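You operate a simulated robot arm through the tools that you are given. There is no shell and no other tool. Be economical: measure what you need, move in short steps, check, and stop when the job is done.

You run a simulated robot arm. Do the job below in one go: nothing can be reset, and whatever is moved stays where it is left.

TASK
Put each letter in the envelope with its name; fold the flaps shut.
Fine: the flaps stay dry and unsealed.

The check looks at the end state, three seconds after you hand in, the way a careful person would. Anything else that was tipped, shoved, dropped, spilled or broken makes it a failure. Flat cloth is picked up by pressing the open fingertips on it (5 to 10 N) and closing them slowly along it; thin cloth reads only 2 to 8 mm in the jaws.

THE ROBOT
A 6-joint arm with a two-finger parallel gripper, fixed in place. Base frame: the origin is at the foot of the arm, x ahead of it, y to its left, z up; the work surface is at about z = 760. Lengths are in mm, angles in rad, forces in N, time in s.
With the tool pointing down near the work surface it reaches from about 180 to 740 mm from the base axis. Its first joint turns from -2.897 to 2.897 rad. Payload 3.91 kg.
Tool frame: the origin (TCP) lies between the finger pads and is the grasp point; the fingertips stand 30 mm ahead of it; z points along the fingers, y is the line along which they close. Largest opening 110 mm; finger width 20, thickness 10; the body of the gripper, 48 by 112 mm, starts 55 mm behind the TCP.
Orientation is that of the tool frame in the base frame, as a unit quaternion [x, y, z, w]. With the fingers straight down and closing along the base's y, the tool's x points along the base's -x, its y along +y and its z along -z.

THE INTERFACE
- The arm moves only by the tool jog_arm. Its argument "increments" is a list of rows, each an object (a shift or turn left out is 0, a gripper value left out holds the last) with "slide": the shift along the tool's x, y, z in units of 200 mm (1.0 is 200 mm), a list of three; "turn": the turn, a rotation vector about the tool's x, y, z in units of 120 degrees (1.0 is 120 degrees), a list of three; "gripper": the finger opening in mm, from 0 to 110. In form: [{"slide": [x, y, z], "turn": [ax, ay, az], "gripper": gripper}, ...]. A call has 1 to 20 rows; each row is the pose to reach, as a shift and turn from the pose commanded when the call began, along the tool's axes at that moment. A call with a number of a shift or a turn outside -1 to 1 is refused whole. A row lasts 0.2 s, in which the tool goes at most 50 mm and 0.15 rad; a call with a longer step from one row to the next is refused whole, and so is a gripper value outside its range. A pose out of reach is approached as far as the arm can. The call stops where the force on the tool passes 90 N (or 10 N more than at its start, if that is more) or the arm is blocked; 0.2 s more then pass. The fingers move at their own pace (about 45 mm/s each) and stop on an object; they squeeze with about 22 N. The grip force told is the motor's: it shows also when the fingers shut on nothing. Time passes only in rows, and 0.2 s behind the last, so rows that repeat a pose let the fingers close. It gives the time, the measured TCP pose, the force on the tool (base axes), the opening and the grip force at its end, in the units of the frame above (readings bear some noise), with the torque about the TCP (base axes, N m) and any sound that the robot's microphone picked up.
- Cameras (640 x 400 px; columns grow to the right, rows downward): "scene" is fixed at [233.5, -495.2, 1586.7]; the picture's right is [0.76, -0.65, 0.00], its down [-0.56, -0.66, -0.50] and it looks along [0.32, 0.38, -0.87] (base axes); focal length 330 px, centre (320, 200). "wrist" rides on the gripper at [71, 22, -107] in the tool frame; the picture's right is [-0.29, 0.96, 0.00], its down [-0.76, -0.23, -0.61] and it looks along [-0.58, -0.18, 0.79] (tool axes); focal length 243 px, centre (320, 200). There is no depth. A picture from a camera that has moved, and an enlarged one, comes with that camera's place and axes in the base frame and with its lens. The place of the scene camera against the robot may be out by one fixed shift of up to 25 mm in any direction.
- get_image(camera): a new picture of that camera. The clock stands still meanwhile.
- lift_body(by): slides the trunk up (or, below 0, down) by that many mm; the arm rides with it, the base frame stays. It gives what a move gives, with no picture.
- inspect(camera, box): a new picture of the part [left, top, right, bottom] of that camera's present view, enlarged. The clock stands still meanwhile.
- sign_off(): hands the job in; it is judged then, once.

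Work in short steps. Places have to be worked out from the pictures, the camera data and where the tool is seen: move nearer, look again, correct. Check each grasp and each placing, and mend what went wrong. You have 120 turns and 84 pictures in all, those below and enlarged ones among them. Open the gripper and draw the arm clear of the work before you hand the job in, unless the task says otherwise; then end with one line.

The tools are called by a JSON object that holds its "op" and its "data". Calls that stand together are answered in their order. jog_arm: Moves the arm, as the interface text tells. Its arguments: {"type":"object","properties":{"increments":{"type":"array"}},"required":["increments"]} The other tools are called the same way: lift_body (by) slides the trunk up or down; get_image (camera) takes a picture; inspect (camera, box) takes an enlarged picture of a part of a camera's view; sign_off () hands the job in.

At the start:

```text
time_s: 0.0
tcp_pos: [368.9, -147.8, 1163.6]
tcp_rot: [0.0, 1.0, 0.0, 0.0]
wrist_force: [0.0, 0.6, 0.3]
wrist_torque: [0.01, 0.02, 0.02]
grip_width: 109.9
grip_force: 0.1
trunk travel left (down, up): [-500.0, 90.0]
```

scene: 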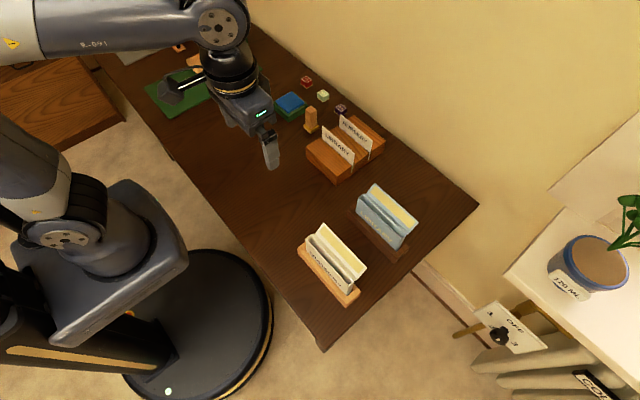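
wrist: 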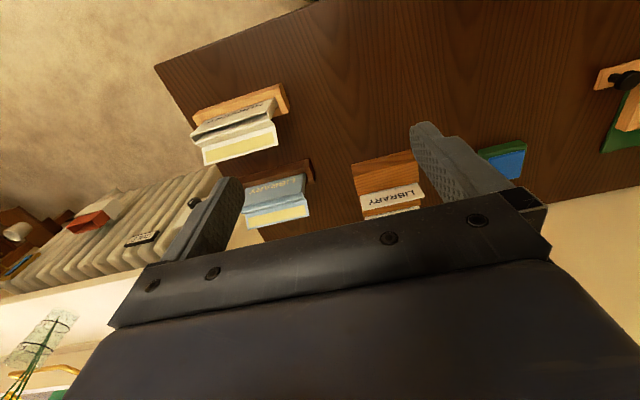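

I start by looking closer at the letters, envelopes and their surroundings.

{"op": "inspect", "data": {"camera": "scene", "box": [270, 90, 450, 202]}}

{"op": "inspect", "data": {"camera": "scene", "box": [270, 170, 450, 320]}}

{"op": "inspect", "data": {"camera": "wrist", "box": [160, 60, 460, 250]}}

```text
3.56 times, centred on (360, 146) of scene
camera zoom: at [233.5, -495.2, 1586.7], right [0.76, -0.65, 0.0], down [-0.56, -0.66, -0.5], along [0.32, 0.38, -0.87], focal length 1172 px, centre (178, 392)
```

zoom: 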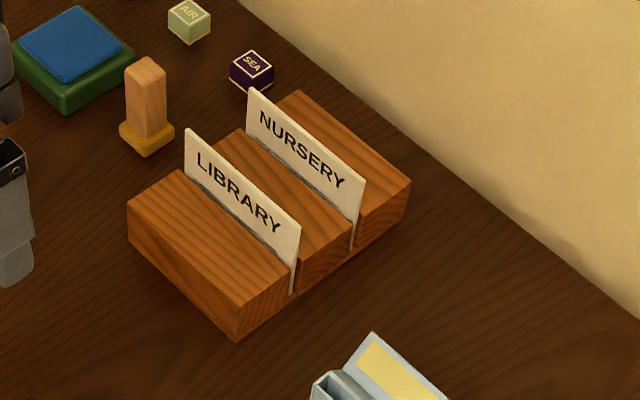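

```text
2.67 times, centred on (360, 245) of scene
camera zoom: at [233.5, -495.2, 1586.7], right [0.76, -0.65, 0.0], down [-0.56, -0.66, -0.5], along [0.32, 0.38, -0.87], focal length 879 px, centre (213, 80)
```

zoom: 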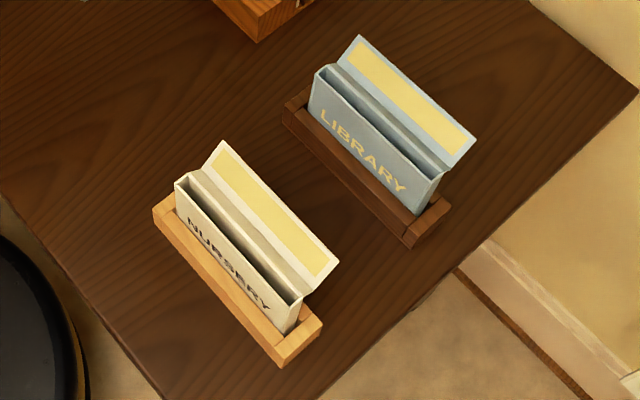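

```text
2.11 times, centred on (310, 155) of wrist
camera zoom: at [298.2, -126.9, 1271.7], right [0.29, 0.96, 0.0], down [0.76, -0.23, 0.61], along [0.58, -0.18, -0.79], focal length 511 px, centre (341, 295)
```

zoom: 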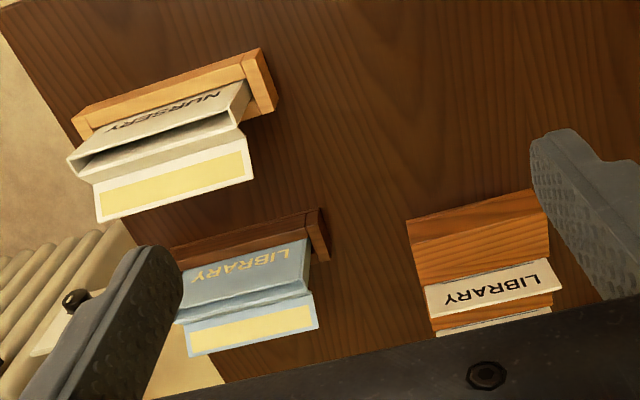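

The cards stand in a slotted block at about x 600–700, y −135…3. The open envelopes stand in holders at x≈395 (NURSERY) and x≈565 (LIBRARY), y≈−330. I move the wrist camera closer to the card block for a better measurement.

{"op": "jog_arm", "data": {"increments": [{"slide": [-0.1, 0.05, 0.15]}, {"slide": [-0.2, 0.1, 0.3]}, {"slide": [-0.3, 0.15, 0.45]}, {"slide": [-0.4, 0.2, 0.6]}, {"slide": [-0.5, 0.25, 0.75]}]}}

{"op": "get_image", "data": {"camera": "wrist"}}

```text
time_s: 1.2
tcp_pos: [469.8, -98.2, 1013.8]
tcp_rot: [0.0, 1.0, 0.0, 0.0]
wrist_force: [0.3, 1.2, -0.4]
wrist_torque: [0.02, 0.0, -0.02]
grip_width: 110.1
grip_force: 0.2
trunk travel left (down, up): [-500.0, 90.0]
```

```text
78 pictures are left
camera wrist: at [398.7, -76.3, 1121.3], right [0.29, 0.96, 0.0], down [0.76, -0.23, 0.61], along [0.58, -0.18, -0.79], focal length 243 px, centre (320, 200)
```

wrist: 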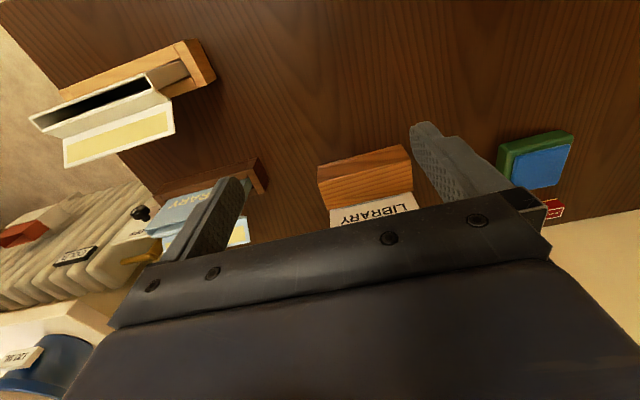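

I now rotate the tool so it closes along base x and go above the cards, still high, to look down between the fingers.

{"op": "jog_arm", "data": {"increments": [{"slide": [-0.08, 0.02, 0], "turn": [0, 0, 0.0682]}, {"slide": [-0.16, 0.04, 0], "turn": [0, 0, 0.1364]}, {"slide": [-0.24, 0.06, 0], "turn": [0, 0, 0.2045]}, {"slide": [-0.32, 0.08, 0], "turn": [0, 0, 0.2727]}, {"slide": [-0.4, 0.1, 0], "turn": [0, 0, 0.3409]}, {"slide": [-0.48, 0.12, 0], "turn": [0, 0, 0.4091]}, {"slide": [-0.56, 0.14, 0], "turn": [0, 0, 0.4773]}, {"slide": [-0.64, 0.16, 0], "turn": [0, 0, 0.5455]}, {"slide": [-0.72, 0.18, 0], "turn": [0, 0, 0.6136]}, {"slide": [-0.8, 0.19, 0], "turn": [0, 0, 0.6818]}, {"slide": [-0.85, 0.19, 0], "turn": [0, 0, 0.75]}]}}

{"op": "get_image", "data": {"camera": "wrist"}}

{"op": "get_image", "data": {"camera": "scene"}}

```text
time_s: 3.6
tcp_pos: [638.7, -60.4, 1015.2]
tcp_rot: [0.708, 0.706, 0.001, 0.0]
wrist_force: [-0.4, -0.2, -0.8]
wrist_torque: [0.01, 0.0, 0.03]
grip_width: 110.0
grip_force: 0.1
trunk travel left (down, up): [-500.0, 90.0]
```

```text
77 pictures are left
camera wrist: at [661.1, 11.0, 1121.7], right [0.96, -0.29, 0.0], down [-0.23, -0.76, 0.61], along [-0.18, -0.58, -0.79], focal length 243 px, centre (320, 200)
```

wrist: 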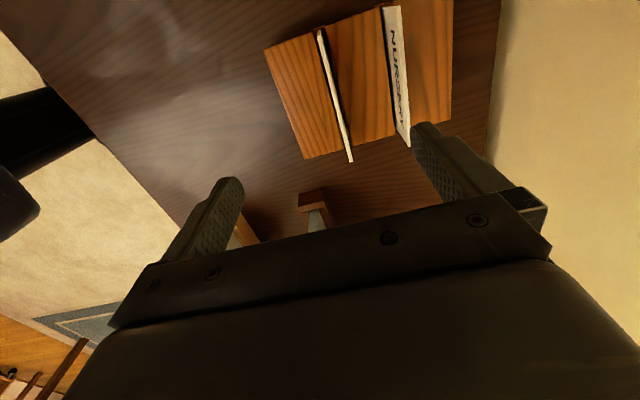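

```text
76 pictures are left
```

scene: 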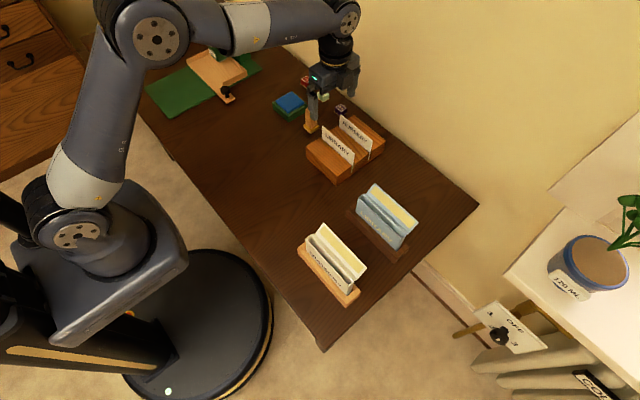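

The block sits further toward −y than expected from below TCP; I zoom to measure.

{"op": "inspect", "data": {"camera": "wrist", "box": [240, 0, 480, 170]}}

```text
2.35 times, centred on (360, 85) of wrist
camera zoom: at [661.1, 11.0, 1121.7], right [0.96, -0.29, 0.0], down [-0.23, -0.76, 0.61], along [-0.18, -0.58, -0.79], focal length 571 px, centre (226, 471)
```

zoom: 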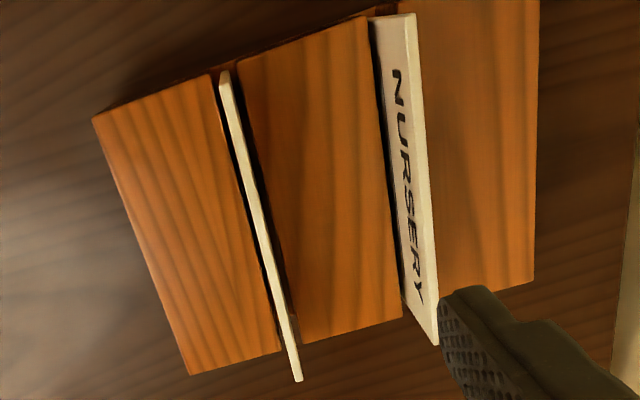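

The block runs x 592–790, y −136…0, top at z≈813. The LIBRARY card stands at x≈655, centre y≈−66, top at z≈868; the NURSERY card is at x≈727. Before grasping I measure the envelopes.

{"op": "jog_arm", "data": {"increments": [{"slide": [-0.16, -0.12, -0.02]}, {"slide": [-0.33, -0.24, -0.04]}, {"slide": [-0.5, -0.36, -0.08]}, {"slide": [-0.67, -0.48, -0.1]}, {"slide": [-0.84, -0.6, -0.14]}, {"slide": [-1.0, -0.74, -0.17]}]}}

{"op": "inspect", "data": {"camera": "wrist", "box": [160, 0, 480, 200]}}

```text
time_s: 5.0
tcp_pos: [490.3, -261.5, 1047.5]
tcp_rot: [0.708, 0.707, 0.0, -0.001]
wrist_force: [-0.1, -0.5, 0.0]
wrist_torque: [0.0, 0.0, 0.0]
grip_width: 110.3
grip_force: 0.0
trunk travel left (down, up): [-500.0, 90.0]
```

```text
2.00 times, centred on (320, 100) of wrist
camera zoom: at [512.2, -190.3, 1155.0], right [0.96, -0.29, 0.0], down [-0.23, -0.76, 0.61], along [-0.18, -0.58, -0.79], focal length 485 px, centre (320, 400)
```

zoom: 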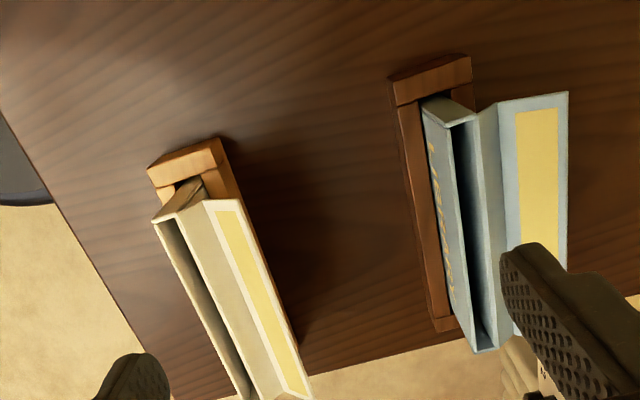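

I move the camera closer, directly over the NURSERY envelope, to understand the mouth and flap.

{"op": "jog_arm", "data": {"increments": [{"slide": [0, -0.15, 0.1]}, {"slide": [0, -0.3, 0.2]}, {"slide": [0, -0.45, 0.32]}]}}

{"op": "inspect", "data": {"camera": "wrist", "box": [220, 30, 460, 180]}}

{"op": "inspect", "data": {"camera": "scene", "box": [290, 210, 380, 310]}}

{"op": "inspect", "data": {"camera": "scene", "box": [340, 170, 430, 270]}}

```text
time_s: 5.8
tcp_pos: [400.7, -260.5, 983.0]
tcp_rot: [0.707, 0.707, -0.001, 0.001]
wrist_force: [0.6, 0.1, -0.5]
wrist_torque: [-0.01, 0.0, 0.03]
grip_width: 110.1
grip_force: 0.0
trunk travel left (down, up): [-500.0, 90.0]
```

```text
2.67 times, centred on (340, 105) of wrist
camera zoom: at [423.3, -188.7, 1091.6], right [0.96, -0.29, 0.0], down [-0.23, -0.76, 0.61], along [-0.18, -0.58, -0.79], focal length 647 px, centre (267, 453)
```

zoom: 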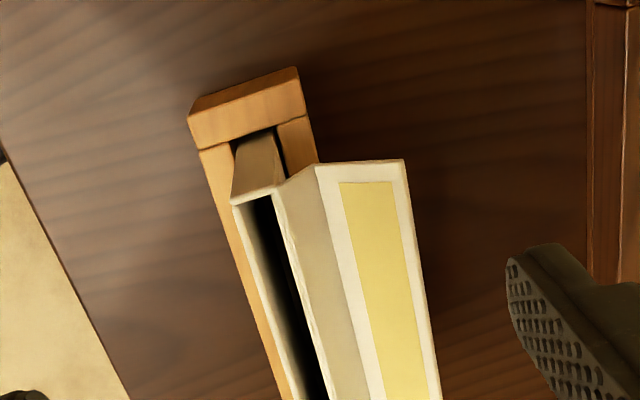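

```text
4.00 times, centred on (335, 260) of scene
camera zoom: at [233.5, -495.2, 1586.7], right [0.76, -0.65, 0.0], down [-0.56, -0.66, -0.5], along [0.32, 0.38, -0.87], focal length 1319 px, centre (260, -40)
```

zoom: 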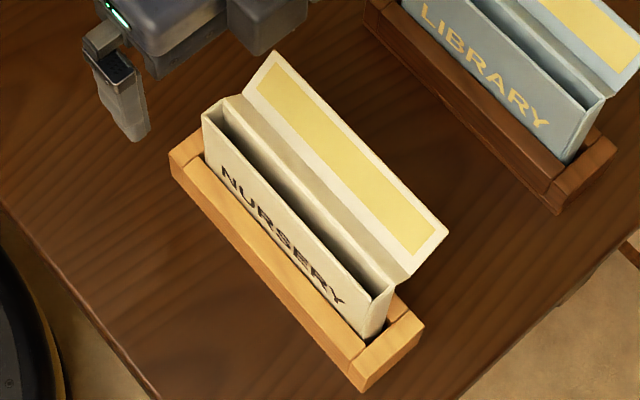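

```text
4.00 times, centred on (385, 220) of scene
camera zoom: at [233.5, -495.2, 1586.7], right [0.76, -0.65, 0.0], down [-0.56, -0.66, -0.5], along [0.32, 0.38, -0.87], focal length 1319 px, centre (60, 120)
```

zoom: 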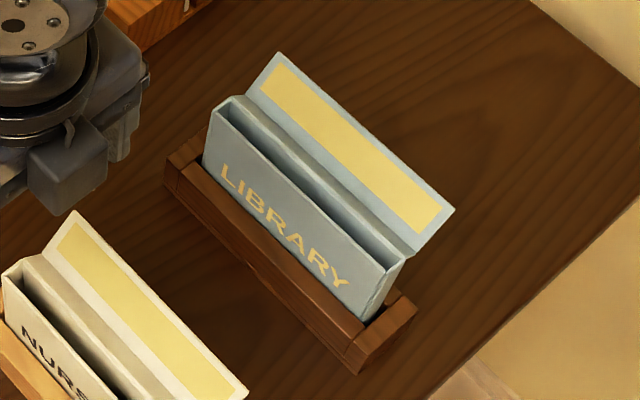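

Triangulating suggests the NURSERY mouth is at z≈865, x≈392–410, with an odd crease before the flap. I move to a lower, more end‑on view from the +y end to see the profile.

{"op": "jog_arm", "data": {"increments": [{"slide": [0.16, 0.05, 0]}, {"slide": [0.32, 0.1, 0]}, {"slide": [0.32, 0.1, 0.18]}, {"slide": [0.32, 0.1, 0.36]}, {"slide": [0.32, 0.1, 0.54]}]}}

{"op": "inspect", "data": {"camera": "wrist", "box": [240, 80, 420, 240]}}

```text
time_s: 7.0
tcp_pos: [421.2, -196.3, 876.0]
tcp_rot: [0.707, 0.707, 0.0, 0.0]
wrist_force: [-0.6, -0.9, 0.5]
wrist_torque: [0.01, -0.04, 0.0]
grip_width: 110.0
grip_force: 0.0
trunk travel left (down, up): [-500.0, 90.0]
```

```text
2.50 times, centred on (330, 160) of wrist
camera zoom: at [443.4, -124.9, 983.2], right [0.96, -0.29, 0.0], down [-0.23, -0.76, 0.61], along [-0.18, -0.58, -0.79], focal length 606 px, centre (295, 300)
```

zoom: 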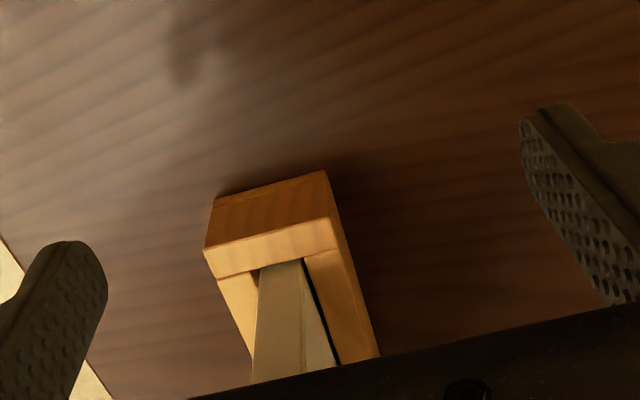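

The gripper hides the mouth; I raise the tool 60 mm and look again.

{"op": "jog_arm", "data": {"increments": [{"slide": [0, 0, -0.16]}, {"slide": [0, 0, -0.32]}]}}

{"op": "inspect", "data": {"camera": "wrist", "box": [250, 100, 400, 240]}}

```text
time_s: 7.6
tcp_pos: [420.8, -195.5, 938.7]
tcp_rot: [0.707, 0.708, 0.001, -0.001]
wrist_force: [-0.1, 0.4, 0.6]
wrist_torque: [-0.01, 0.01, -0.01]
grip_width: 109.8
grip_force: 0.1
trunk travel left (down, up): [-500.0, 90.0]
```

```text
2.86 times, centred on (325, 170) of wrist
camera zoom: at [443.2, -125.0, 1047.9], right [0.96, -0.29, 0.0], down [-0.23, -0.76, 0.61], along [-0.18, -0.58, -0.79], focal length 693 px, centre (306, 286)
```

zoom: 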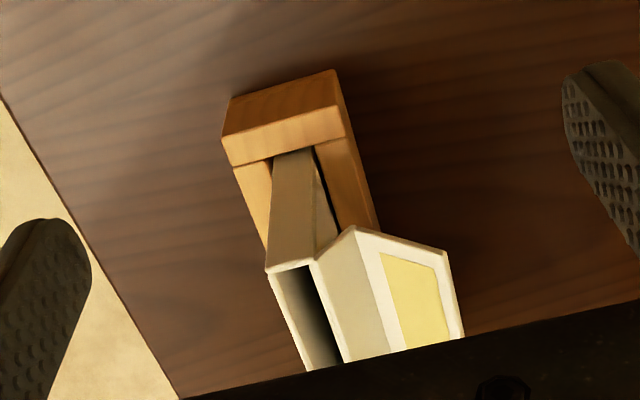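

Now it is clear: the mouth spans x≈392–408 at z≈870, y from −247; an L-shaped flap hinges at the back edge (x≈408.5), strip down to (422,857), tongue up to (448,883). Next the same view of the LIBRARY envelope.

{"op": "jog_arm", "data": {"increments": [{"slide": [0, 0.2, -0.05]}, {"slide": [0, 0.42, -0.05]}, {"slide": [0, 0.64, -0.05]}, {"slide": [0, 0.84, -0.05]}]}}

{"op": "inspect", "data": {"camera": "wrist", "box": [240, 80, 440, 240]}}

```text
time_s: 8.6
tcp_pos: [589.9, -195.8, 949.9]
tcp_rot: [0.707, 0.707, 0.0, 0.0]
wrist_force: [0.0, 0.0, -0.2]
wrist_torque: [0.01, 0.0, -0.01]
grip_width: 110.3
grip_force: 0.1
trunk travel left (down, up): [-500.0, 90.0]
```

```text
2.50 times, centred on (340, 160) of wrist
camera zoom: at [612.1, -125.0, 1058.1], right [0.96, -0.29, 0.0], down [-0.23, -0.76, 0.61], along [-0.18, -0.58, -0.79], focal length 606 px, centre (270, 300)
```

zoom: 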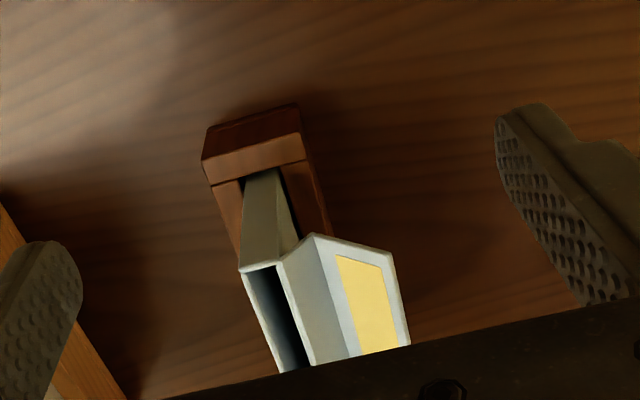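

Same geometry, offset +170 in x (mouth centre x≈570). The envelope length seems ~141 mm against a ~131 mm card, so I need both ends precisely; I view the −y ends from above.

{"op": "jog_arm", "data": {"increments": [{"slide": [-0.2, -0.1, -0.1]}, {"slide": [-0.4, -0.2, -0.2]}, {"slide": [-0.6, -0.3, -0.3]}, {"slide": [-0.7, -0.4, -0.4]}]}}

{"op": "inspect", "data": {"camera": "wrist", "box": [200, 0, 480, 200]}}

```text
time_s: 9.6
tcp_pos: [507.9, -337.9, 1030.9]
tcp_rot: [0.707, 0.707, 0.0, -0.001]
wrist_force: [-0.7, -0.7, -0.2]
wrist_torque: [0.0, 0.02, -0.01]
grip_width: 109.8
grip_force: 0.0
trunk travel left (down, up): [-500.0, 90.0]
```

```text
2.00 times, centred on (340, 100) of wrist
camera zoom: at [530.4, -266.4, 1138.5], right [0.96, -0.29, 0.0], down [-0.23, -0.76, 0.61], along [-0.18, -0.58, -0.79], focal length 485 px, centre (280, 400)
```

zoom: 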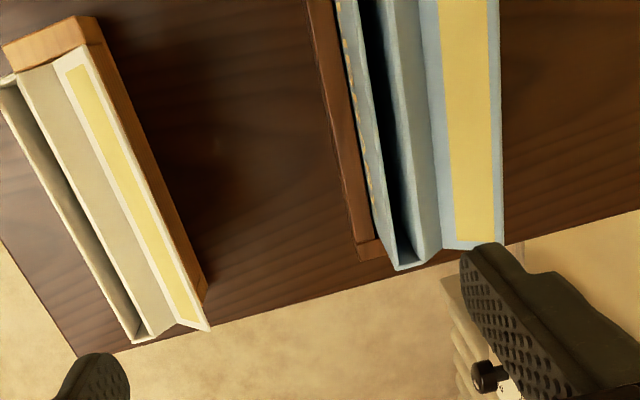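

Ends: both envelopes run y≈−246.5…−392 (centre −319), no yaw. Now I go back over the LIBRARY card and refine the card's ends.

{"op": "jog_arm", "data": {"increments": [{"slide": [0.18, 0.14, 0]}, {"slide": [0.36, 0.28, 0]}, {"slide": [0.54, 0.42, 0]}, {"slide": [0.72, 0.56, 0]}, {"slide": [0.9, 0.7, 0]}, {"slide": [1.0, 0.735, 0.1]}]}}

{"op": "jog_arm", "data": {"increments": [{"slide": [0.18, 0, 0.1], "gripper": 50}, {"slide": [0.3, 0, 0.2], "gripper": 50}, {"slide": [0.3, 0, 0.2], "gripper": 50}, {"slide": [0.3, 0, 0.2], "gripper": 50}]}}

{"op": "inspect", "data": {"camera": "wrist", "box": [220, 0, 460, 200]}}

```text
time_s: 11.0
tcp_pos: [656.3, -136.9, 1009.4]
tcp_rot: [0.707, 0.707, 0.0, -0.001]
wrist_force: [0.5, 0.5, -0.5]
wrist_torque: [0.01, 0.0, -0.01]
grip_width: 109.9
grip_force: 0.0
trunk travel left (down, up): [-500.0, 90.0]
```

```text
time_s: 12.0
tcp_pos: [655.2, -78.3, 969.0]
tcp_rot: [0.707, 0.708, 0.001, 0.0]
wrist_force: [0.2, -0.4, 0.1]
wrist_torque: [0.01, -0.01, -0.02]
grip_width: 50.3
grip_force: 0.0
trunk travel left (down, up): [-500.0, 90.0]
```

```text
2.00 times, centred on (340, 100) of wrist
camera zoom: at [678.0, -6.6, 1077.1], right [0.96, -0.29, 0.0], down [-0.23, -0.76, 0.61], along [-0.18, -0.58, -0.79], focal length 485 px, centre (280, 400)
```

zoom: 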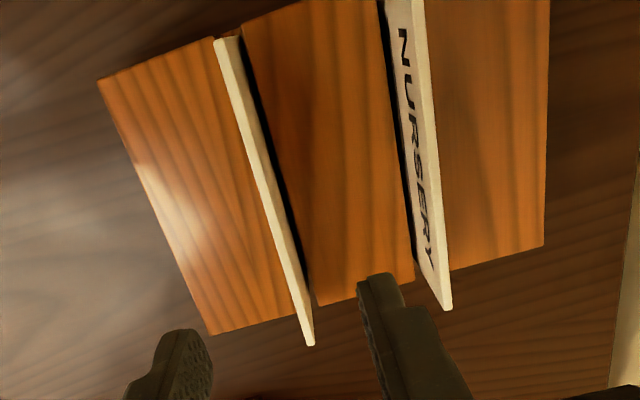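

LIBRARY card: x≈655.5, y −130…−3 (centre ≈−66.5), top z≈869. I descend so the tips are at z≈843, about 26 mm over the card, and close.

{"op": "jog_arm", "data": {"increments": [{"slide": [0.06, 0, 0.1]}, {"slide": [0.06, 0, 0.25]}, {"slide": [0.06, 0, 0.38]}, {"slide": [0.06, 0, 0.48]}, {"slide": [0.06, 0, 0.48]}]}}

{"op": "inspect", "data": {"camera": "wrist", "box": [220, 40, 460, 240]}}

{"op": "inspect", "data": {"camera": "scene", "box": [280, 70, 420, 200]}}

```text
time_s: 13.2
tcp_pos: [655.6, -64.6, 872.9]
tcp_rot: [0.707, 0.707, -0.001, 0.0]
wrist_force: [-0.2, 0.3, 0.4]
wrist_torque: [-0.04, -0.04, -0.01]
grip_width: 50.4
grip_force: 0.0
trunk travel left (down, up): [-500.0, 90.0]
```

```text
2.00 times, centred on (340, 140) of wrist
camera zoom: at [677.6, 6.1, 981.3], right [0.96, -0.29, 0.0], down [-0.23, -0.76, 0.61], along [-0.18, -0.58, -0.79], focal length 485 px, centre (280, 320)
```

zoom: 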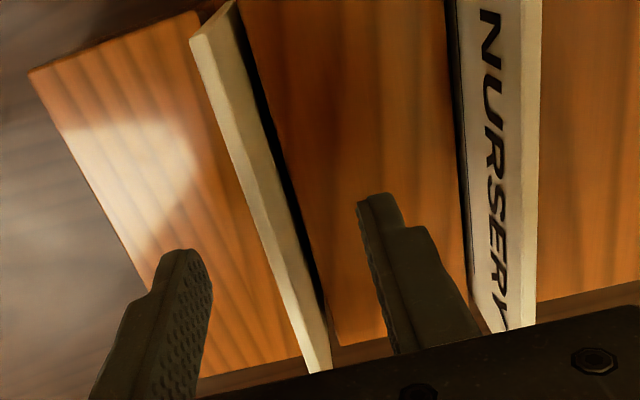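

```text
3.08 times, centred on (350, 135) of scene
camera zoom: at [233.5, -495.2, 1586.7], right [0.76, -0.65, 0.0], down [-0.56, -0.66, -0.5], along [0.32, 0.38, -0.87], focal length 1014 px, centre (228, 400)
```

zoom: 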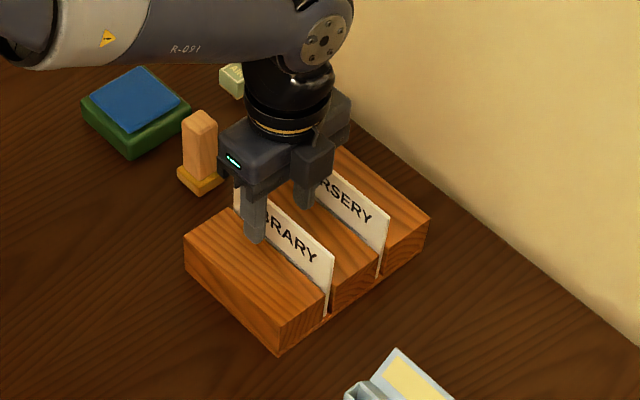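

The fingers straddle the card well. I close on it.

{"op": "jog_arm", "data": {"increments": [{"gripper": 20}, {"gripper": 20}, {"gripper": 10}, {"gripper": 0}, {"gripper": 0}, {"gripper": 0}]}}

```text
time_s: 14.6
tcp_pos: [654.8, -64.9, 873.1]
tcp_rot: [0.708, 0.707, 0.001, 0.0]
wrist_force: [-0.7, 0.0, -0.9]
wrist_torque: [0.01, 0.02, 0.01]
grip_width: 3.5
grip_force: 21.8
trunk travel left (down, up): [-500.0, 90.0]
```

The jaws hold 3.5 mm: the card. I lift straight up and check how it hangs.

{"op": "jog_arm", "data": {"increments": [{"slide": [0, 0, -0.08]}, {"slide": [0, 0, -0.2]}, {"slide": [0, 0, -0.35]}, {"slide": [0, 0, -0.5]}, {"slide": [0, 0, -0.65]}]}}

{"op": "inspect", "data": {"camera": "wrist", "box": [220, 0, 460, 240]}}

{"op": "inspect", "data": {"camera": "scene", "box": [260, 20, 420, 200]}}

```text
time_s: 15.8
tcp_pos: [654.6, -65.1, 1002.8]
tcp_rot: [0.707, 0.707, 0.0, 0.0]
wrist_force: [0.6, 0.5, -0.1]
wrist_torque: [0.0, -0.02, -0.02]
grip_width: 3.5
grip_force: 21.9
trunk travel left (down, up): [-500.0, 90.0]
```

```text
1.67 times, centred on (340, 120) of wrist
camera zoom: at [677.6, 6.7, 1111.0], right [0.96, -0.29, 0.0], down [-0.23, -0.76, 0.61], along [-0.18, -0.58, -0.79], focal length 404 px, centre (287, 333)
```

zoom: 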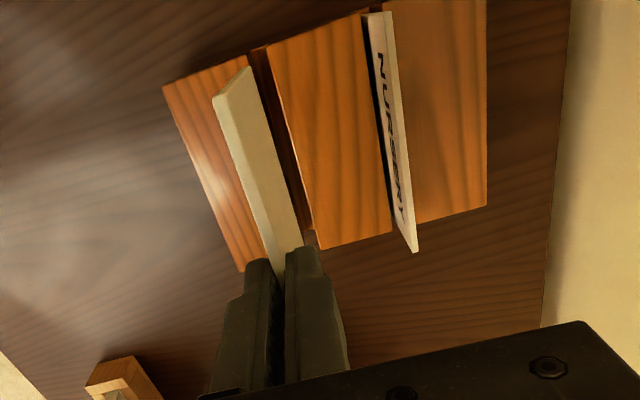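

```text
2.22 times, centred on (340, 110) of scene
camera zoom: at [233.5, -495.2, 1586.7], right [0.76, -0.65, 0.0], down [-0.56, -0.66, -0.5], along [0.32, 0.38, -0.87], focal length 733 px, centre (276, 400)
```

zoom: 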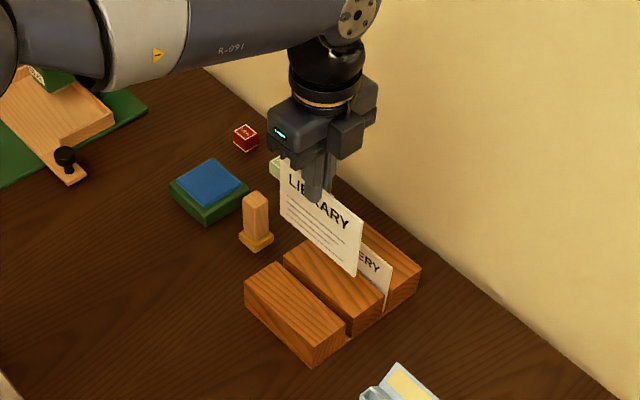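

The card hangs upright, ~93 mm tall. I carry it, slightly raised, over the LIBRARY envelope (x 570, y −318).

{"op": "jog_arm", "data": {"increments": [{"slide": [0, 0, -0.1]}, {"slide": [-0.15, -0.07, -0.1]}, {"slide": [-0.32, -0.14, -0.1]}, {"slide": [-0.49, -0.21, -0.1]}, {"slide": [-0.66, -0.28, -0.1]}, {"slide": [-0.83, -0.35, -0.1]}, {"slide": [-1.0, -0.4235, -0.1]}]}}

{"op": "jog_arm", "data": {"increments": [{"slide": [-0.13, 0, 0]}, {"slide": [-0.23, 0, 0]}, {"slide": [-0.265, 0, 0]}, {"slide": [-0.265, 0, 0]}]}}

{"op": "inspect", "data": {"camera": "wrist", "box": [240, 40, 440, 240]}}

{"op": "inspect", "data": {"camera": "scene", "box": [320, 130, 440, 270]}}

```text
time_s: 17.4
tcp_pos: [570.8, -263.5, 1022.9]
tcp_rot: [0.707, 0.707, -0.001, 0.001]
wrist_force: [-0.4, -0.2, -0.2]
wrist_torque: [-0.01, -0.02, -0.01]
grip_width: 3.5
grip_force: 22.0
trunk travel left (down, up): [-500.0, 90.0]
```

```text
time_s: 18.4
tcp_pos: [570.7, -319.1, 1023.0]
tcp_rot: [0.708, 0.707, 0.0, 0.0]
wrist_force: [-0.8, 0.3, -0.5]
wrist_torque: [-0.02, -0.04, 0.0]
grip_width: 3.5
grip_force: 21.4
trunk travel left (down, up): [-500.0, 90.0]
```

```text
2.00 times, centred on (340, 140) of wrist
camera zoom: at [593.2, -246.4, 1131.5], right [0.96, -0.29, 0.0], down [-0.23, -0.76, 0.61], along [-0.18, -0.58, -0.79], focal length 485 px, centre (280, 320)
```

zoom: 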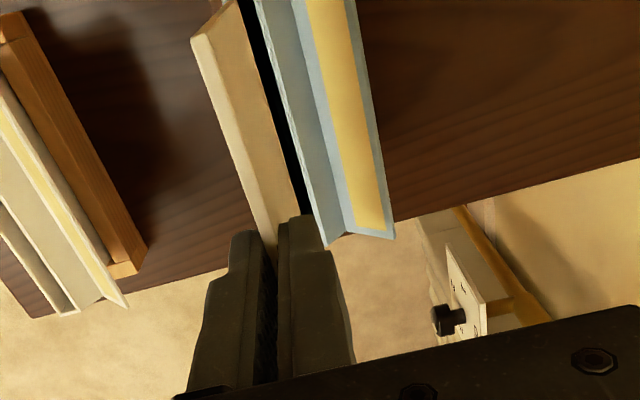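

```text
2.86 times, centred on (380, 200) of scene
camera zoom: at [233.5, -495.2, 1586.7], right [0.76, -0.65, 0.0], down [-0.56, -0.66, -0.5], along [0.32, 0.38, -0.87], focal length 942 px, centre (149, 200)
```

zoom: 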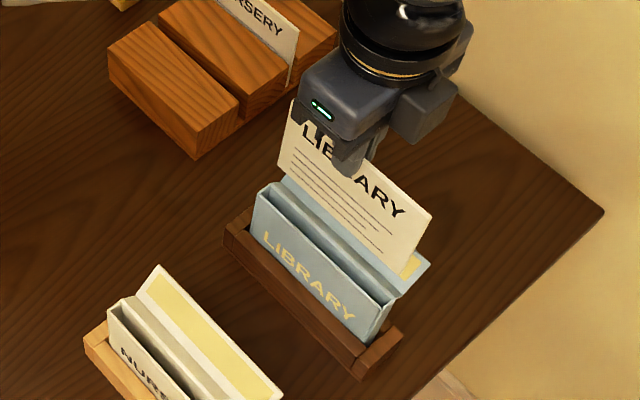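

Aligned by numbers; I lower to about 8 mm above the mouth and check.

{"op": "jog_arm", "data": {"increments": [{"slide": [0, -0.003, 0.1]}, {"slide": [0, -0.003, 0.2]}, {"slide": [0, -0.003, 0.23]}, {"slide": [0, -0.003, 0.23]}]}}

{"op": "inspect", "data": {"camera": "scene", "box": [350, 180, 420, 250]}}

{"op": "inspect", "data": {"camera": "wrist", "box": [240, 10, 360, 130]}}

```text
time_s: 19.4
tcp_pos: [569.5, -316.3, 977.3]
tcp_rot: [0.707, 0.707, 0.0, 0.0]
wrist_force: [0.2, -0.4, -1.2]
wrist_torque: [-0.02, 0.01, -0.02]
grip_width: 3.1
grip_force: 21.9
trunk travel left (down, up): [-500.0, 90.0]
```

```text
5.71 times, centred on (385, 215) of scene
camera zoom: at [233.5, -495.2, 1586.7], right [0.76, -0.65, 0.0], down [-0.56, -0.66, -0.5], along [0.32, 0.38, -0.87], focal length 1884 px, centre (-51, 114)
```

zoom: 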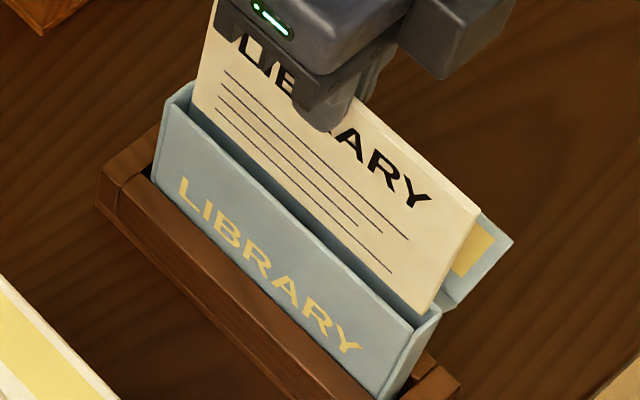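

```text
3.33 times, centred on (300, 70) of wrist
camera zoom: at [592.7, -246.2, 1085.1], right [0.96, -0.29, 0.0], down [-0.23, -0.76, 0.61], along [-0.18, -0.58, -0.79], focal length 809 px, centre (387, 633)
```

zoom: 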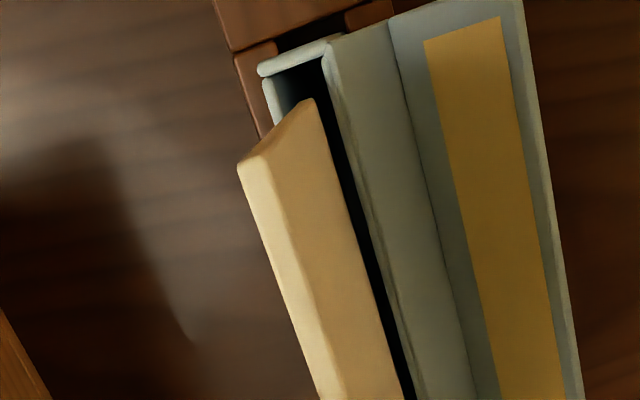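

The card's lower edge sits inside the mouth outline on both ends. I lower slowly into the envelope until the fingertips are just above the mouth.

{"op": "jog_arm", "data": {"increments": [{"slide": [-0.006, 0, 0.05]}, {"slide": [-0.006, 0, 0.1]}, {"slide": [-0.006, 0, 0.15]}, {"slide": [-0.006, 0, 0.2]}]}}

{"op": "inspect", "data": {"camera": "scene", "box": [350, 180, 420, 250]}}

```text
time_s: 20.4
tcp_pos: [570.1, -319.2, 938.3]
tcp_rot: [0.707, 0.707, 0.0, -0.001]
wrist_force: [0.7, -0.6, -0.3]
wrist_torque: [0.02, 0.0, 0.0]
grip_width: 3.5
grip_force: 22.9
trunk travel left (down, up): [-500.0, 90.0]
```

```text
5.71 times, centred on (385, 215) of scene
camera zoom: at [233.5, -495.2, 1586.7], right [0.76, -0.65, 0.0], down [-0.56, -0.66, -0.5], along [0.32, 0.38, -0.87], focal length 1884 px, centre (-51, 114)
```

zoom: 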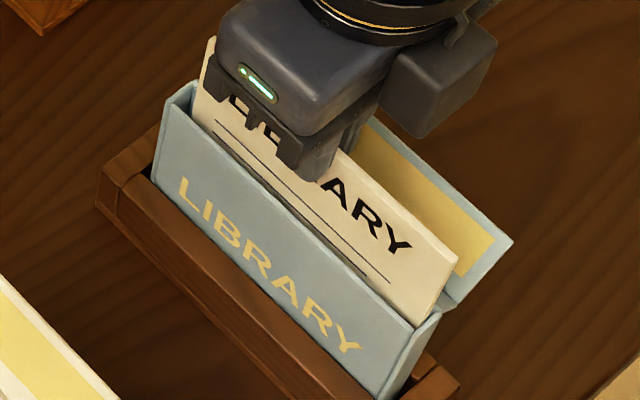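

It's going in without force. I continue to TCP z≈906 and look.

{"op": "jog_arm", "data": {"increments": [{"slide": [0, 0, 0.05]}, {"slide": [0, 0, 0.1]}, {"slide": [0, 0, 0.14]}, {"slide": [0, 0, 0.16]}]}}

{"op": "inspect", "data": {"camera": "scene", "box": [350, 180, 420, 250]}}

{"op": "inspect", "data": {"camera": "wrist", "box": [240, 60, 400, 220]}}

```text
time_s: 21.4
tcp_pos: [571.7, -318.7, 906.7]
tcp_rot: [0.707, 0.707, 0.001, 0.0]
wrist_force: [0.0, 0.6, -0.8]
wrist_torque: [-0.05, 0.01, 0.02]
grip_width: 3.5
grip_force: 22.1
trunk travel left (down, up): [-500.0, 90.0]
```

```text
5.71 times, centred on (385, 215) of scene
camera zoom: at [233.5, -495.2, 1586.7], right [0.76, -0.65, 0.0], down [-0.56, -0.66, -0.5], along [0.32, 0.38, -0.87], focal length 1884 px, centre (-51, 114)
```

zoom: 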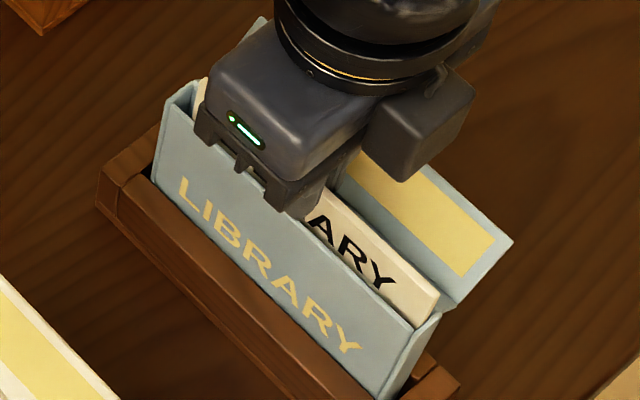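

```text
2.50 times, centred on (320, 140) of wrist
camera zoom: at [592.9, -247.8, 1013.6], right [0.96, -0.29, 0.0], down [-0.23, -0.76, 0.61], along [-0.18, -0.58, -0.79], focal length 606 px, centre (320, 350)
```

zoom: 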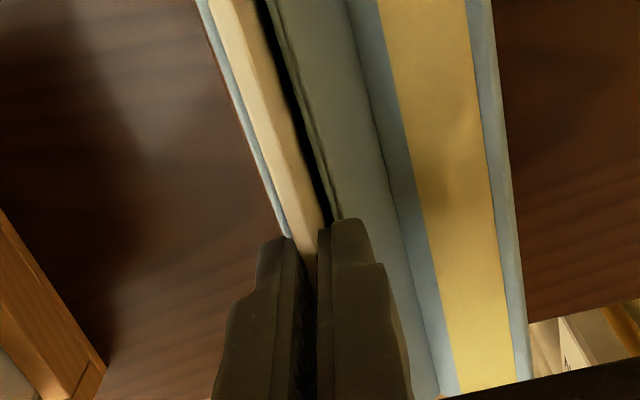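

The card stands inside the mouth with the tips just above the walls. I open slightly so it drops in.

{"op": "jog_arm", "data": {"increments": [{"gripper": 12}, {"gripper": 20}, {"gripper": 20}, {"gripper": 20}]}}

{"op": "jog_arm", "data": {"increments": [{"slide": [0, 0, -0.15]}, {"slide": [0, 0, -0.35]}, {"slide": [0, 0, -0.55]}]}}

{"op": "inspect", "data": {"camera": "scene", "box": [350, 180, 420, 250]}}

{"op": "inspect", "data": {"camera": "wrist", "box": [220, 0, 420, 200]}}

```text
time_s: 22.4
tcp_pos: [570.0, -319.5, 905.2]
tcp_rot: [0.708, 0.707, 0.0, 0.0]
wrist_force: [0.3, -0.4, -0.2]
wrist_torque: [-0.02, 0.01, 0.0]
grip_width: 20.0
grip_force: 0.0
trunk travel left (down, up): [-500.0, 90.0]
```

```text
time_s: 23.2
tcp_pos: [570.5, -319.2, 1015.8]
tcp_rot: [0.707, 0.707, 0.0, 0.001]
wrist_force: [0.7, 0.1, 0.0]
wrist_torque: [0.0, -0.01, 0.0]
grip_width: 20.0
grip_force: 0.1
trunk travel left (down, up): [-500.0, 90.0]
```

```text
5.71 times, centred on (385, 215) of scene
camera zoom: at [233.5, -495.2, 1586.7], right [0.76, -0.65, 0.0], down [-0.56, -0.66, -0.5], along [0.32, 0.38, -0.87], focal length 1884 px, centre (-51, 114)
```

zoom: 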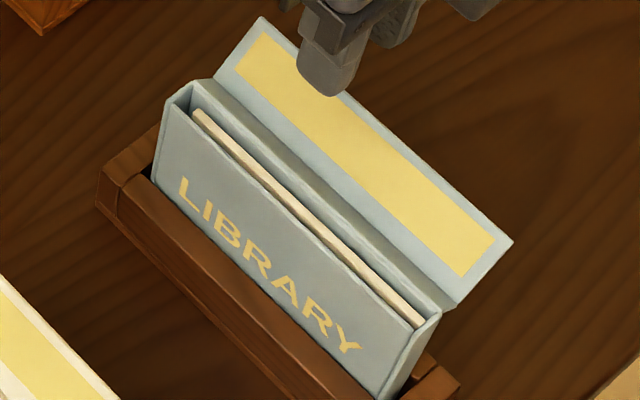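

```text
2.00 times, centred on (320, 100) of wrist
camera zoom: at [592.7, -248.0, 1123.6], right [0.96, -0.29, 0.0], down [-0.23, -0.76, 0.61], along [-0.18, -0.58, -0.79], focal length 485 px, centre (320, 400)
```

zoom: 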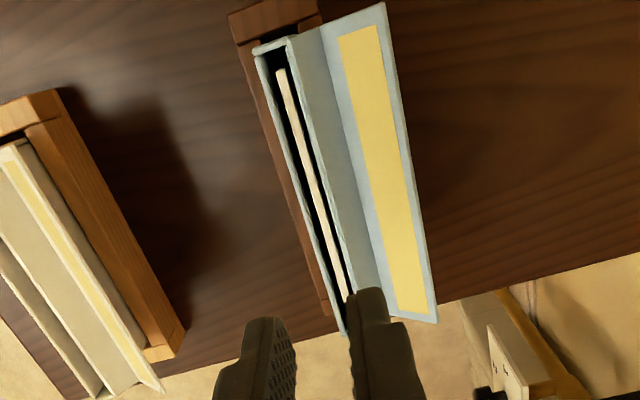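

The LIBRARY letter is fully inside. Now I close the jaws and go behind its flap (x≈645) with tips at z≈876, just above the rim.

{"op": "jog_arm", "data": {"increments": [{"slide": [0, 0.15, 0], "gripper": 0}, {"slide": [0, 0.3, 0], "gripper": 0}, {"slide": [0, 0.375, 0.1], "gripper": 0}, {"slide": [0, 0.375, 0.3], "gripper": 0}, {"slide": [0, 0.375, 0.5], "gripper": 0}, {"slide": [0, 0.375, 0.548], "gripper": 0}, {"slide": [0, 0.375, 0.548], "gripper": 0}]}}

{"op": "inspect", "data": {"camera": "scene", "box": [340, 160, 430, 250]}}

```text
time_s: 24.8
tcp_pos: [645.1, -318.6, 905.3]
tcp_rot: [0.707, 0.707, 0.001, 0.0]
wrist_force: [-0.7, -0.3, 0.1]
wrist_torque: [0.01, 0.0, -0.02]
grip_width: 0.5
grip_force: 21.9
trunk travel left (down, up): [-500.0, 90.0]
```

```text
4.44 times, centred on (385, 205) of scene
camera zoom: at [233.5, -495.2, 1586.7], right [0.76, -0.65, 0.0], down [-0.56, -0.66, -0.5], along [0.32, 0.38, -0.87], focal length 1466 px, centre (31, 178)
```

zoom: 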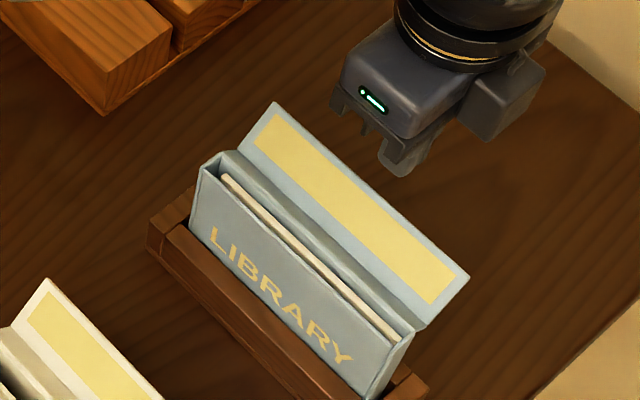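

The closed fingers are behind the flap. I push gently toward the envelope, to x≈605.

{"op": "jog_arm", "data": {"increments": [{"slide": [0, -0.05, 0]}, {"slide": [0, -0.1, 0]}, {"slide": [0, -0.15, 0]}, {"slide": [0, -0.2, 0]}]}}

{"op": "inspect", "data": {"camera": "scene", "box": [340, 160, 430, 250]}}

```text
time_s: 25.8
tcp_pos: [611.0, -318.2, 910.0]
tcp_rot: [0.706, 0.708, 0.002, 0.006]
wrist_force: [32.4, -0.6, 18.2]
wrist_torque: [-0.04, -0.61, -0.03]
grip_width: 0.0
grip_force: 22.3
trunk travel left (down, up): [-500.0, 90.0]
```

```text
4.44 times, centred on (385, 205) of scene
camera zoom: at [233.5, -495.2, 1586.7], right [0.76, -0.65, 0.0], down [-0.56, -0.66, -0.5], along [0.32, 0.38, -0.87], focal length 1466 px, centre (31, 178)
```

zoom: 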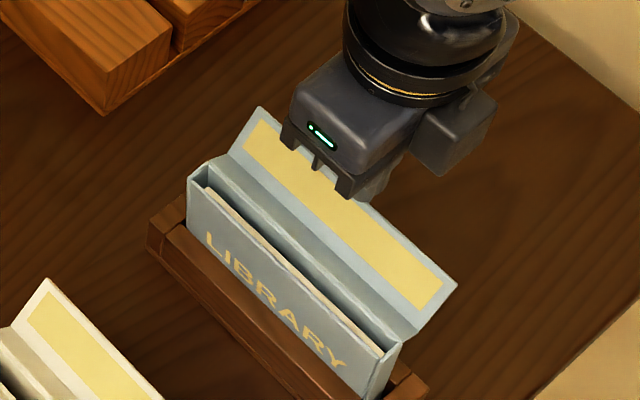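

The flap jammed: pushing its edge mostly drives into the hinge and tips the envelope forward. I back off and look at how things settled.

{"op": "jog_arm", "data": {"increments": [{"slide": [0, 0.05, 0]}, {"slide": [0, 0.12, 0]}, {"slide": [0, 0.18, 0]}, {"slide": [0, 0.18, -0.2]}, {"slide": [0, 0.1, -0.4]}]}}

{"op": "inspect", "data": {"camera": "scene", "box": [340, 160, 430, 250]}}

{"op": "inspect", "data": {"camera": "wrist", "box": [180, 20, 380, 180]}}

```text
time_s: 27.0
tcp_pos: [624.9, -318.7, 986.8]
tcp_rot: [0.707, 0.707, -0.001, 0.0]
wrist_force: [-0.3, -0.2, -0.2]
wrist_torque: [0.02, 0.02, 0.0]
grip_width: 0.1
grip_force: 21.8
trunk travel left (down, up): [-500.0, 90.0]
```

```text
4.44 times, centred on (385, 205) of scene
camera zoom: at [233.5, -495.2, 1586.7], right [0.76, -0.65, 0.0], down [-0.56, -0.66, -0.5], along [0.32, 0.38, -0.87], focal length 1466 px, centre (31, 178)
```

zoom: 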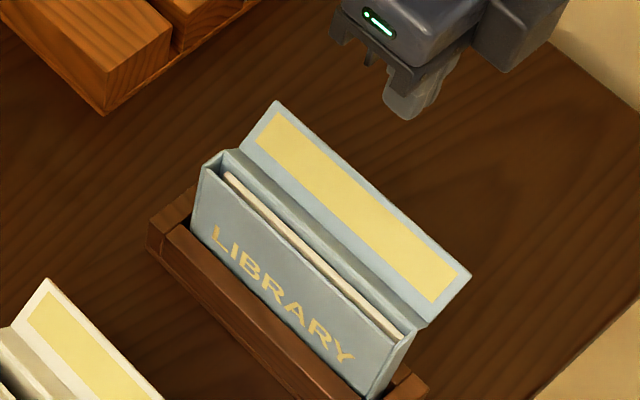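

```text
2.50 times, centred on (280, 100) of wrist
camera zoom: at [647.1, -247.5, 1094.0], right [0.96, -0.29, 0.0], down [-0.23, -0.76, 0.61], along [-0.18, -0.58, -0.79], focal length 606 px, centre (420, 450)
```

zoom: 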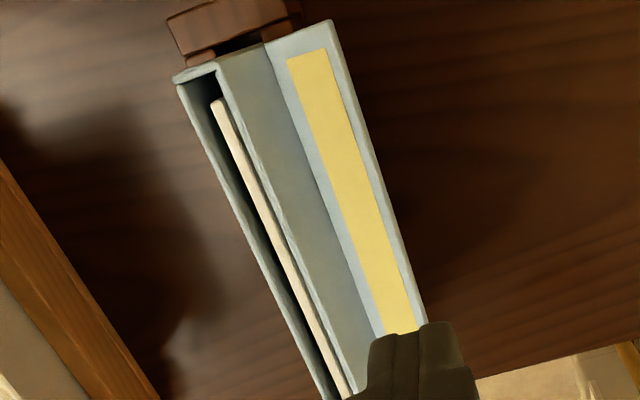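

Everything sprang back. Instead I'll straddle the tongue with open jaws (one finger in the V, one behind its edge) so that closing rotates it without net force on the envelope. First I descend there.

{"op": "jog_arm", "data": {"increments": [{"slide": [0, -0.085, 0], "gripper": 32}, {"slide": [0, -0.085, 0.1], "gripper": 32}, {"slide": [0, -0.085, 0.25], "gripper": 32}, {"slide": [0, -0.085, 0.38], "gripper": 32}, {"slide": [0, -0.085, 0.435], "gripper": 32}, {"slide": [0, -0.085, 0.435], "gripper": 32}]}}

{"op": "inspect", "data": {"camera": "wrist", "box": [220, 60, 420, 220]}}

{"op": "inspect", "data": {"camera": "scene", "box": [340, 160, 430, 250]}}

```text
time_s: 28.4
tcp_pos: [607.7, -318.8, 898.7]
tcp_rot: [0.707, 0.707, 0.0, 0.0]
wrist_force: [-0.2, 0.1, 0.0]
wrist_torque: [0.0, 0.01, -0.01]
grip_width: 31.9
grip_force: 0.0
trunk travel left (down, up): [-500.0, 90.0]
```

```text
2.50 times, centred on (320, 140) of wrist
camera zoom: at [630.6, -247.8, 1007.3], right [0.96, -0.29, 0.0], down [-0.23, -0.76, 0.61], along [-0.18, -0.58, -0.79], focal length 606 px, centre (320, 350)
```

zoom: 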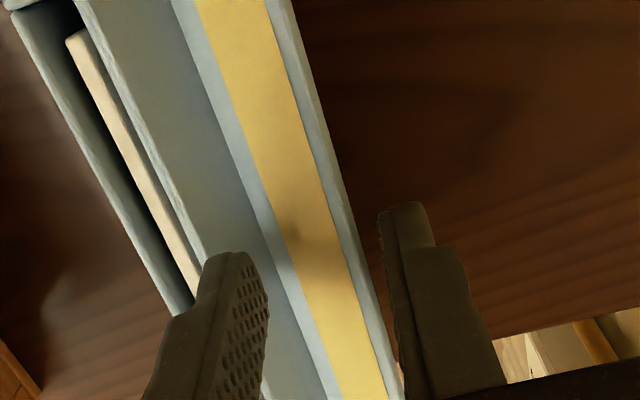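

```text
4.44 times, centred on (385, 205) of scene
camera zoom: at [233.5, -495.2, 1586.7], right [0.76, -0.65, 0.0], down [-0.56, -0.66, -0.5], along [0.32, 0.38, -0.87], focal length 1466 px, centre (31, 178)
```

zoom: 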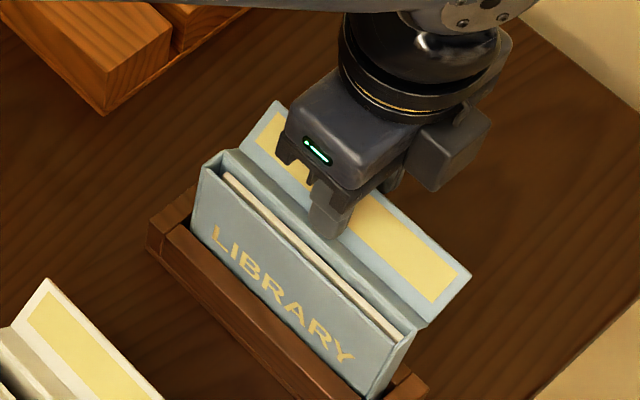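

The jaws straddle the tongue. I close slowly while drifting 9 mm toward the envelope.

{"op": "jog_arm", "data": {"increments": [{"slide": [0, -0.005, 0], "gripper": 24}, {"slide": [0, -0.015, 0], "gripper": 16}, {"slide": [0, -0.025, 0], "gripper": 10}, {"slide": [0, -0.035, 0], "gripper": 6}, {"slide": [0, -0.045, 0], "gripper": 0}, {"slide": [0, -0.045, 0], "gripper": 0}, {"slide": [0, -0.045, 0], "gripper": 0}]}}

{"op": "inspect", "data": {"camera": "wrist", "box": [220, 60, 420, 220]}}

{"op": "inspect", "data": {"camera": "scene", "box": [340, 160, 430, 250]}}

```text
time_s: 30.0
tcp_pos: [601.4, -318.3, 900.1]
tcp_rot: [0.707, 0.707, 0.001, 0.003]
wrist_force: [13.6, -2.7, 21.4]
wrist_torque: [-0.09, 0.15, 0.02]
grip_width: 13.4
grip_force: 21.7
trunk travel left (down, up): [-500.0, 90.0]
```

```text
2.50 times, centred on (320, 140) of wrist
camera zoom: at [622.7, -247.2, 1009.2], right [0.96, -0.29, 0.01], down [-0.23, -0.76, 0.61], along [-0.17, -0.58, -0.79], focal length 606 px, centre (320, 350)
```

zoom: 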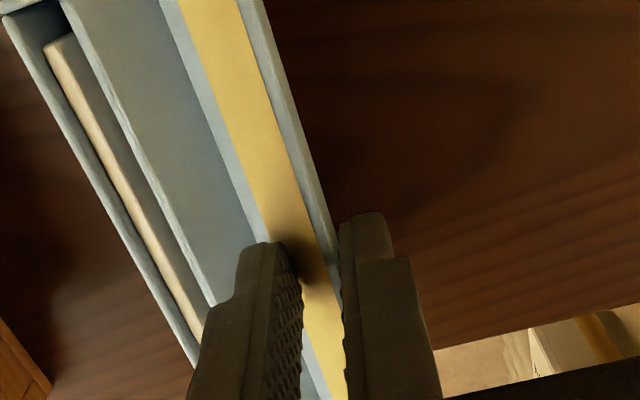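

```text
4.44 times, centred on (385, 205) of scene
camera zoom: at [233.5, -495.2, 1586.7], right [0.76, -0.65, 0.0], down [-0.56, -0.66, -0.5], along [0.32, 0.38, -0.87], focal length 1466 px, centre (31, 178)
```

zoom: 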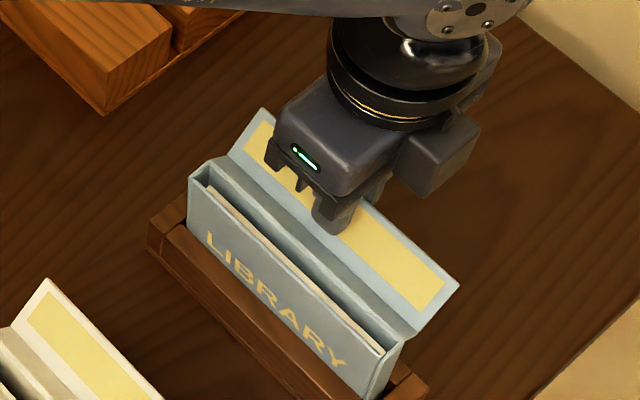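

The jaws hold the tongue edge (13 mm, oblique), and the tool is pushed upward, meaning the flap wants to swing up. I lift along its arc.

{"op": "jog_arm", "data": {"increments": [{"slide": [0, 0.01, -0.02]}, {"slide": [0, 0.015, -0.05]}, {"slide": [0, 0.015, -0.08]}, {"slide": [0, 0.015, -0.11]}]}}

{"op": "inspect", "data": {"camera": "wrist", "box": [220, 60, 420, 220]}}

{"op": "inspect", "data": {"camera": "scene", "box": [340, 160, 430, 250]}}

```text
time_s: 31.0
tcp_pos: [600.9, -319.5, 919.3]
tcp_rot: [0.707, 0.707, -0.001, -0.002]
wrist_force: [-0.4, -0.7, 0.5]
wrist_torque: [-0.25, 0.01, 0.06]
grip_width: 2.0
grip_force: 22.0
trunk travel left (down, up): [-500.0, 90.0]
```

```text
2.50 times, centred on (320, 140) of wrist
camera zoom: at [623.8, -247.8, 1027.3], right [0.96, -0.29, 0.0], down [-0.23, -0.76, 0.61], along [-0.18, -0.58, -0.79], focal length 606 px, centre (320, 350)
```

zoom: 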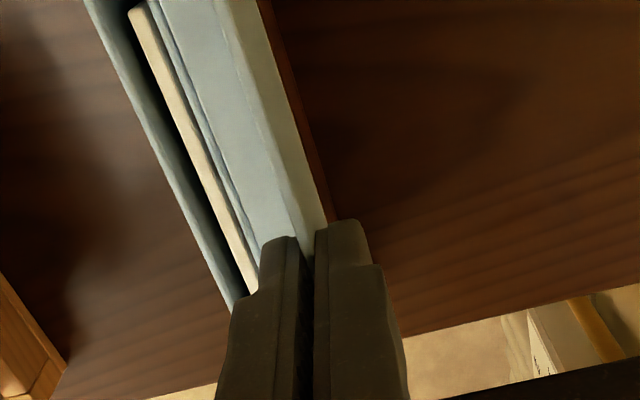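

```text
4.44 times, centred on (385, 205) of scene
camera zoom: at [233.5, -495.2, 1586.7], right [0.76, -0.65, 0.0], down [-0.56, -0.66, -0.5], along [0.32, 0.38, -0.87], focal length 1466 px, centre (31, 178)
```

zoom: 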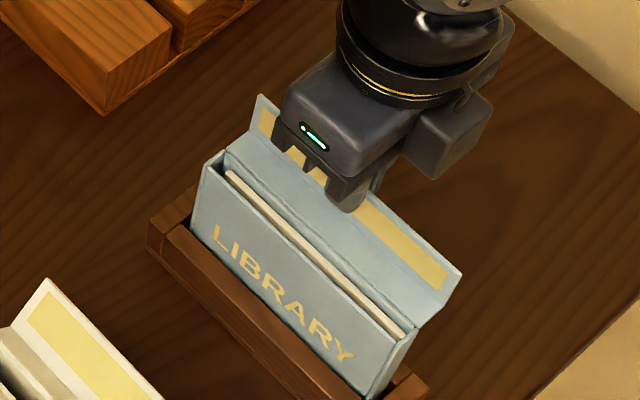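

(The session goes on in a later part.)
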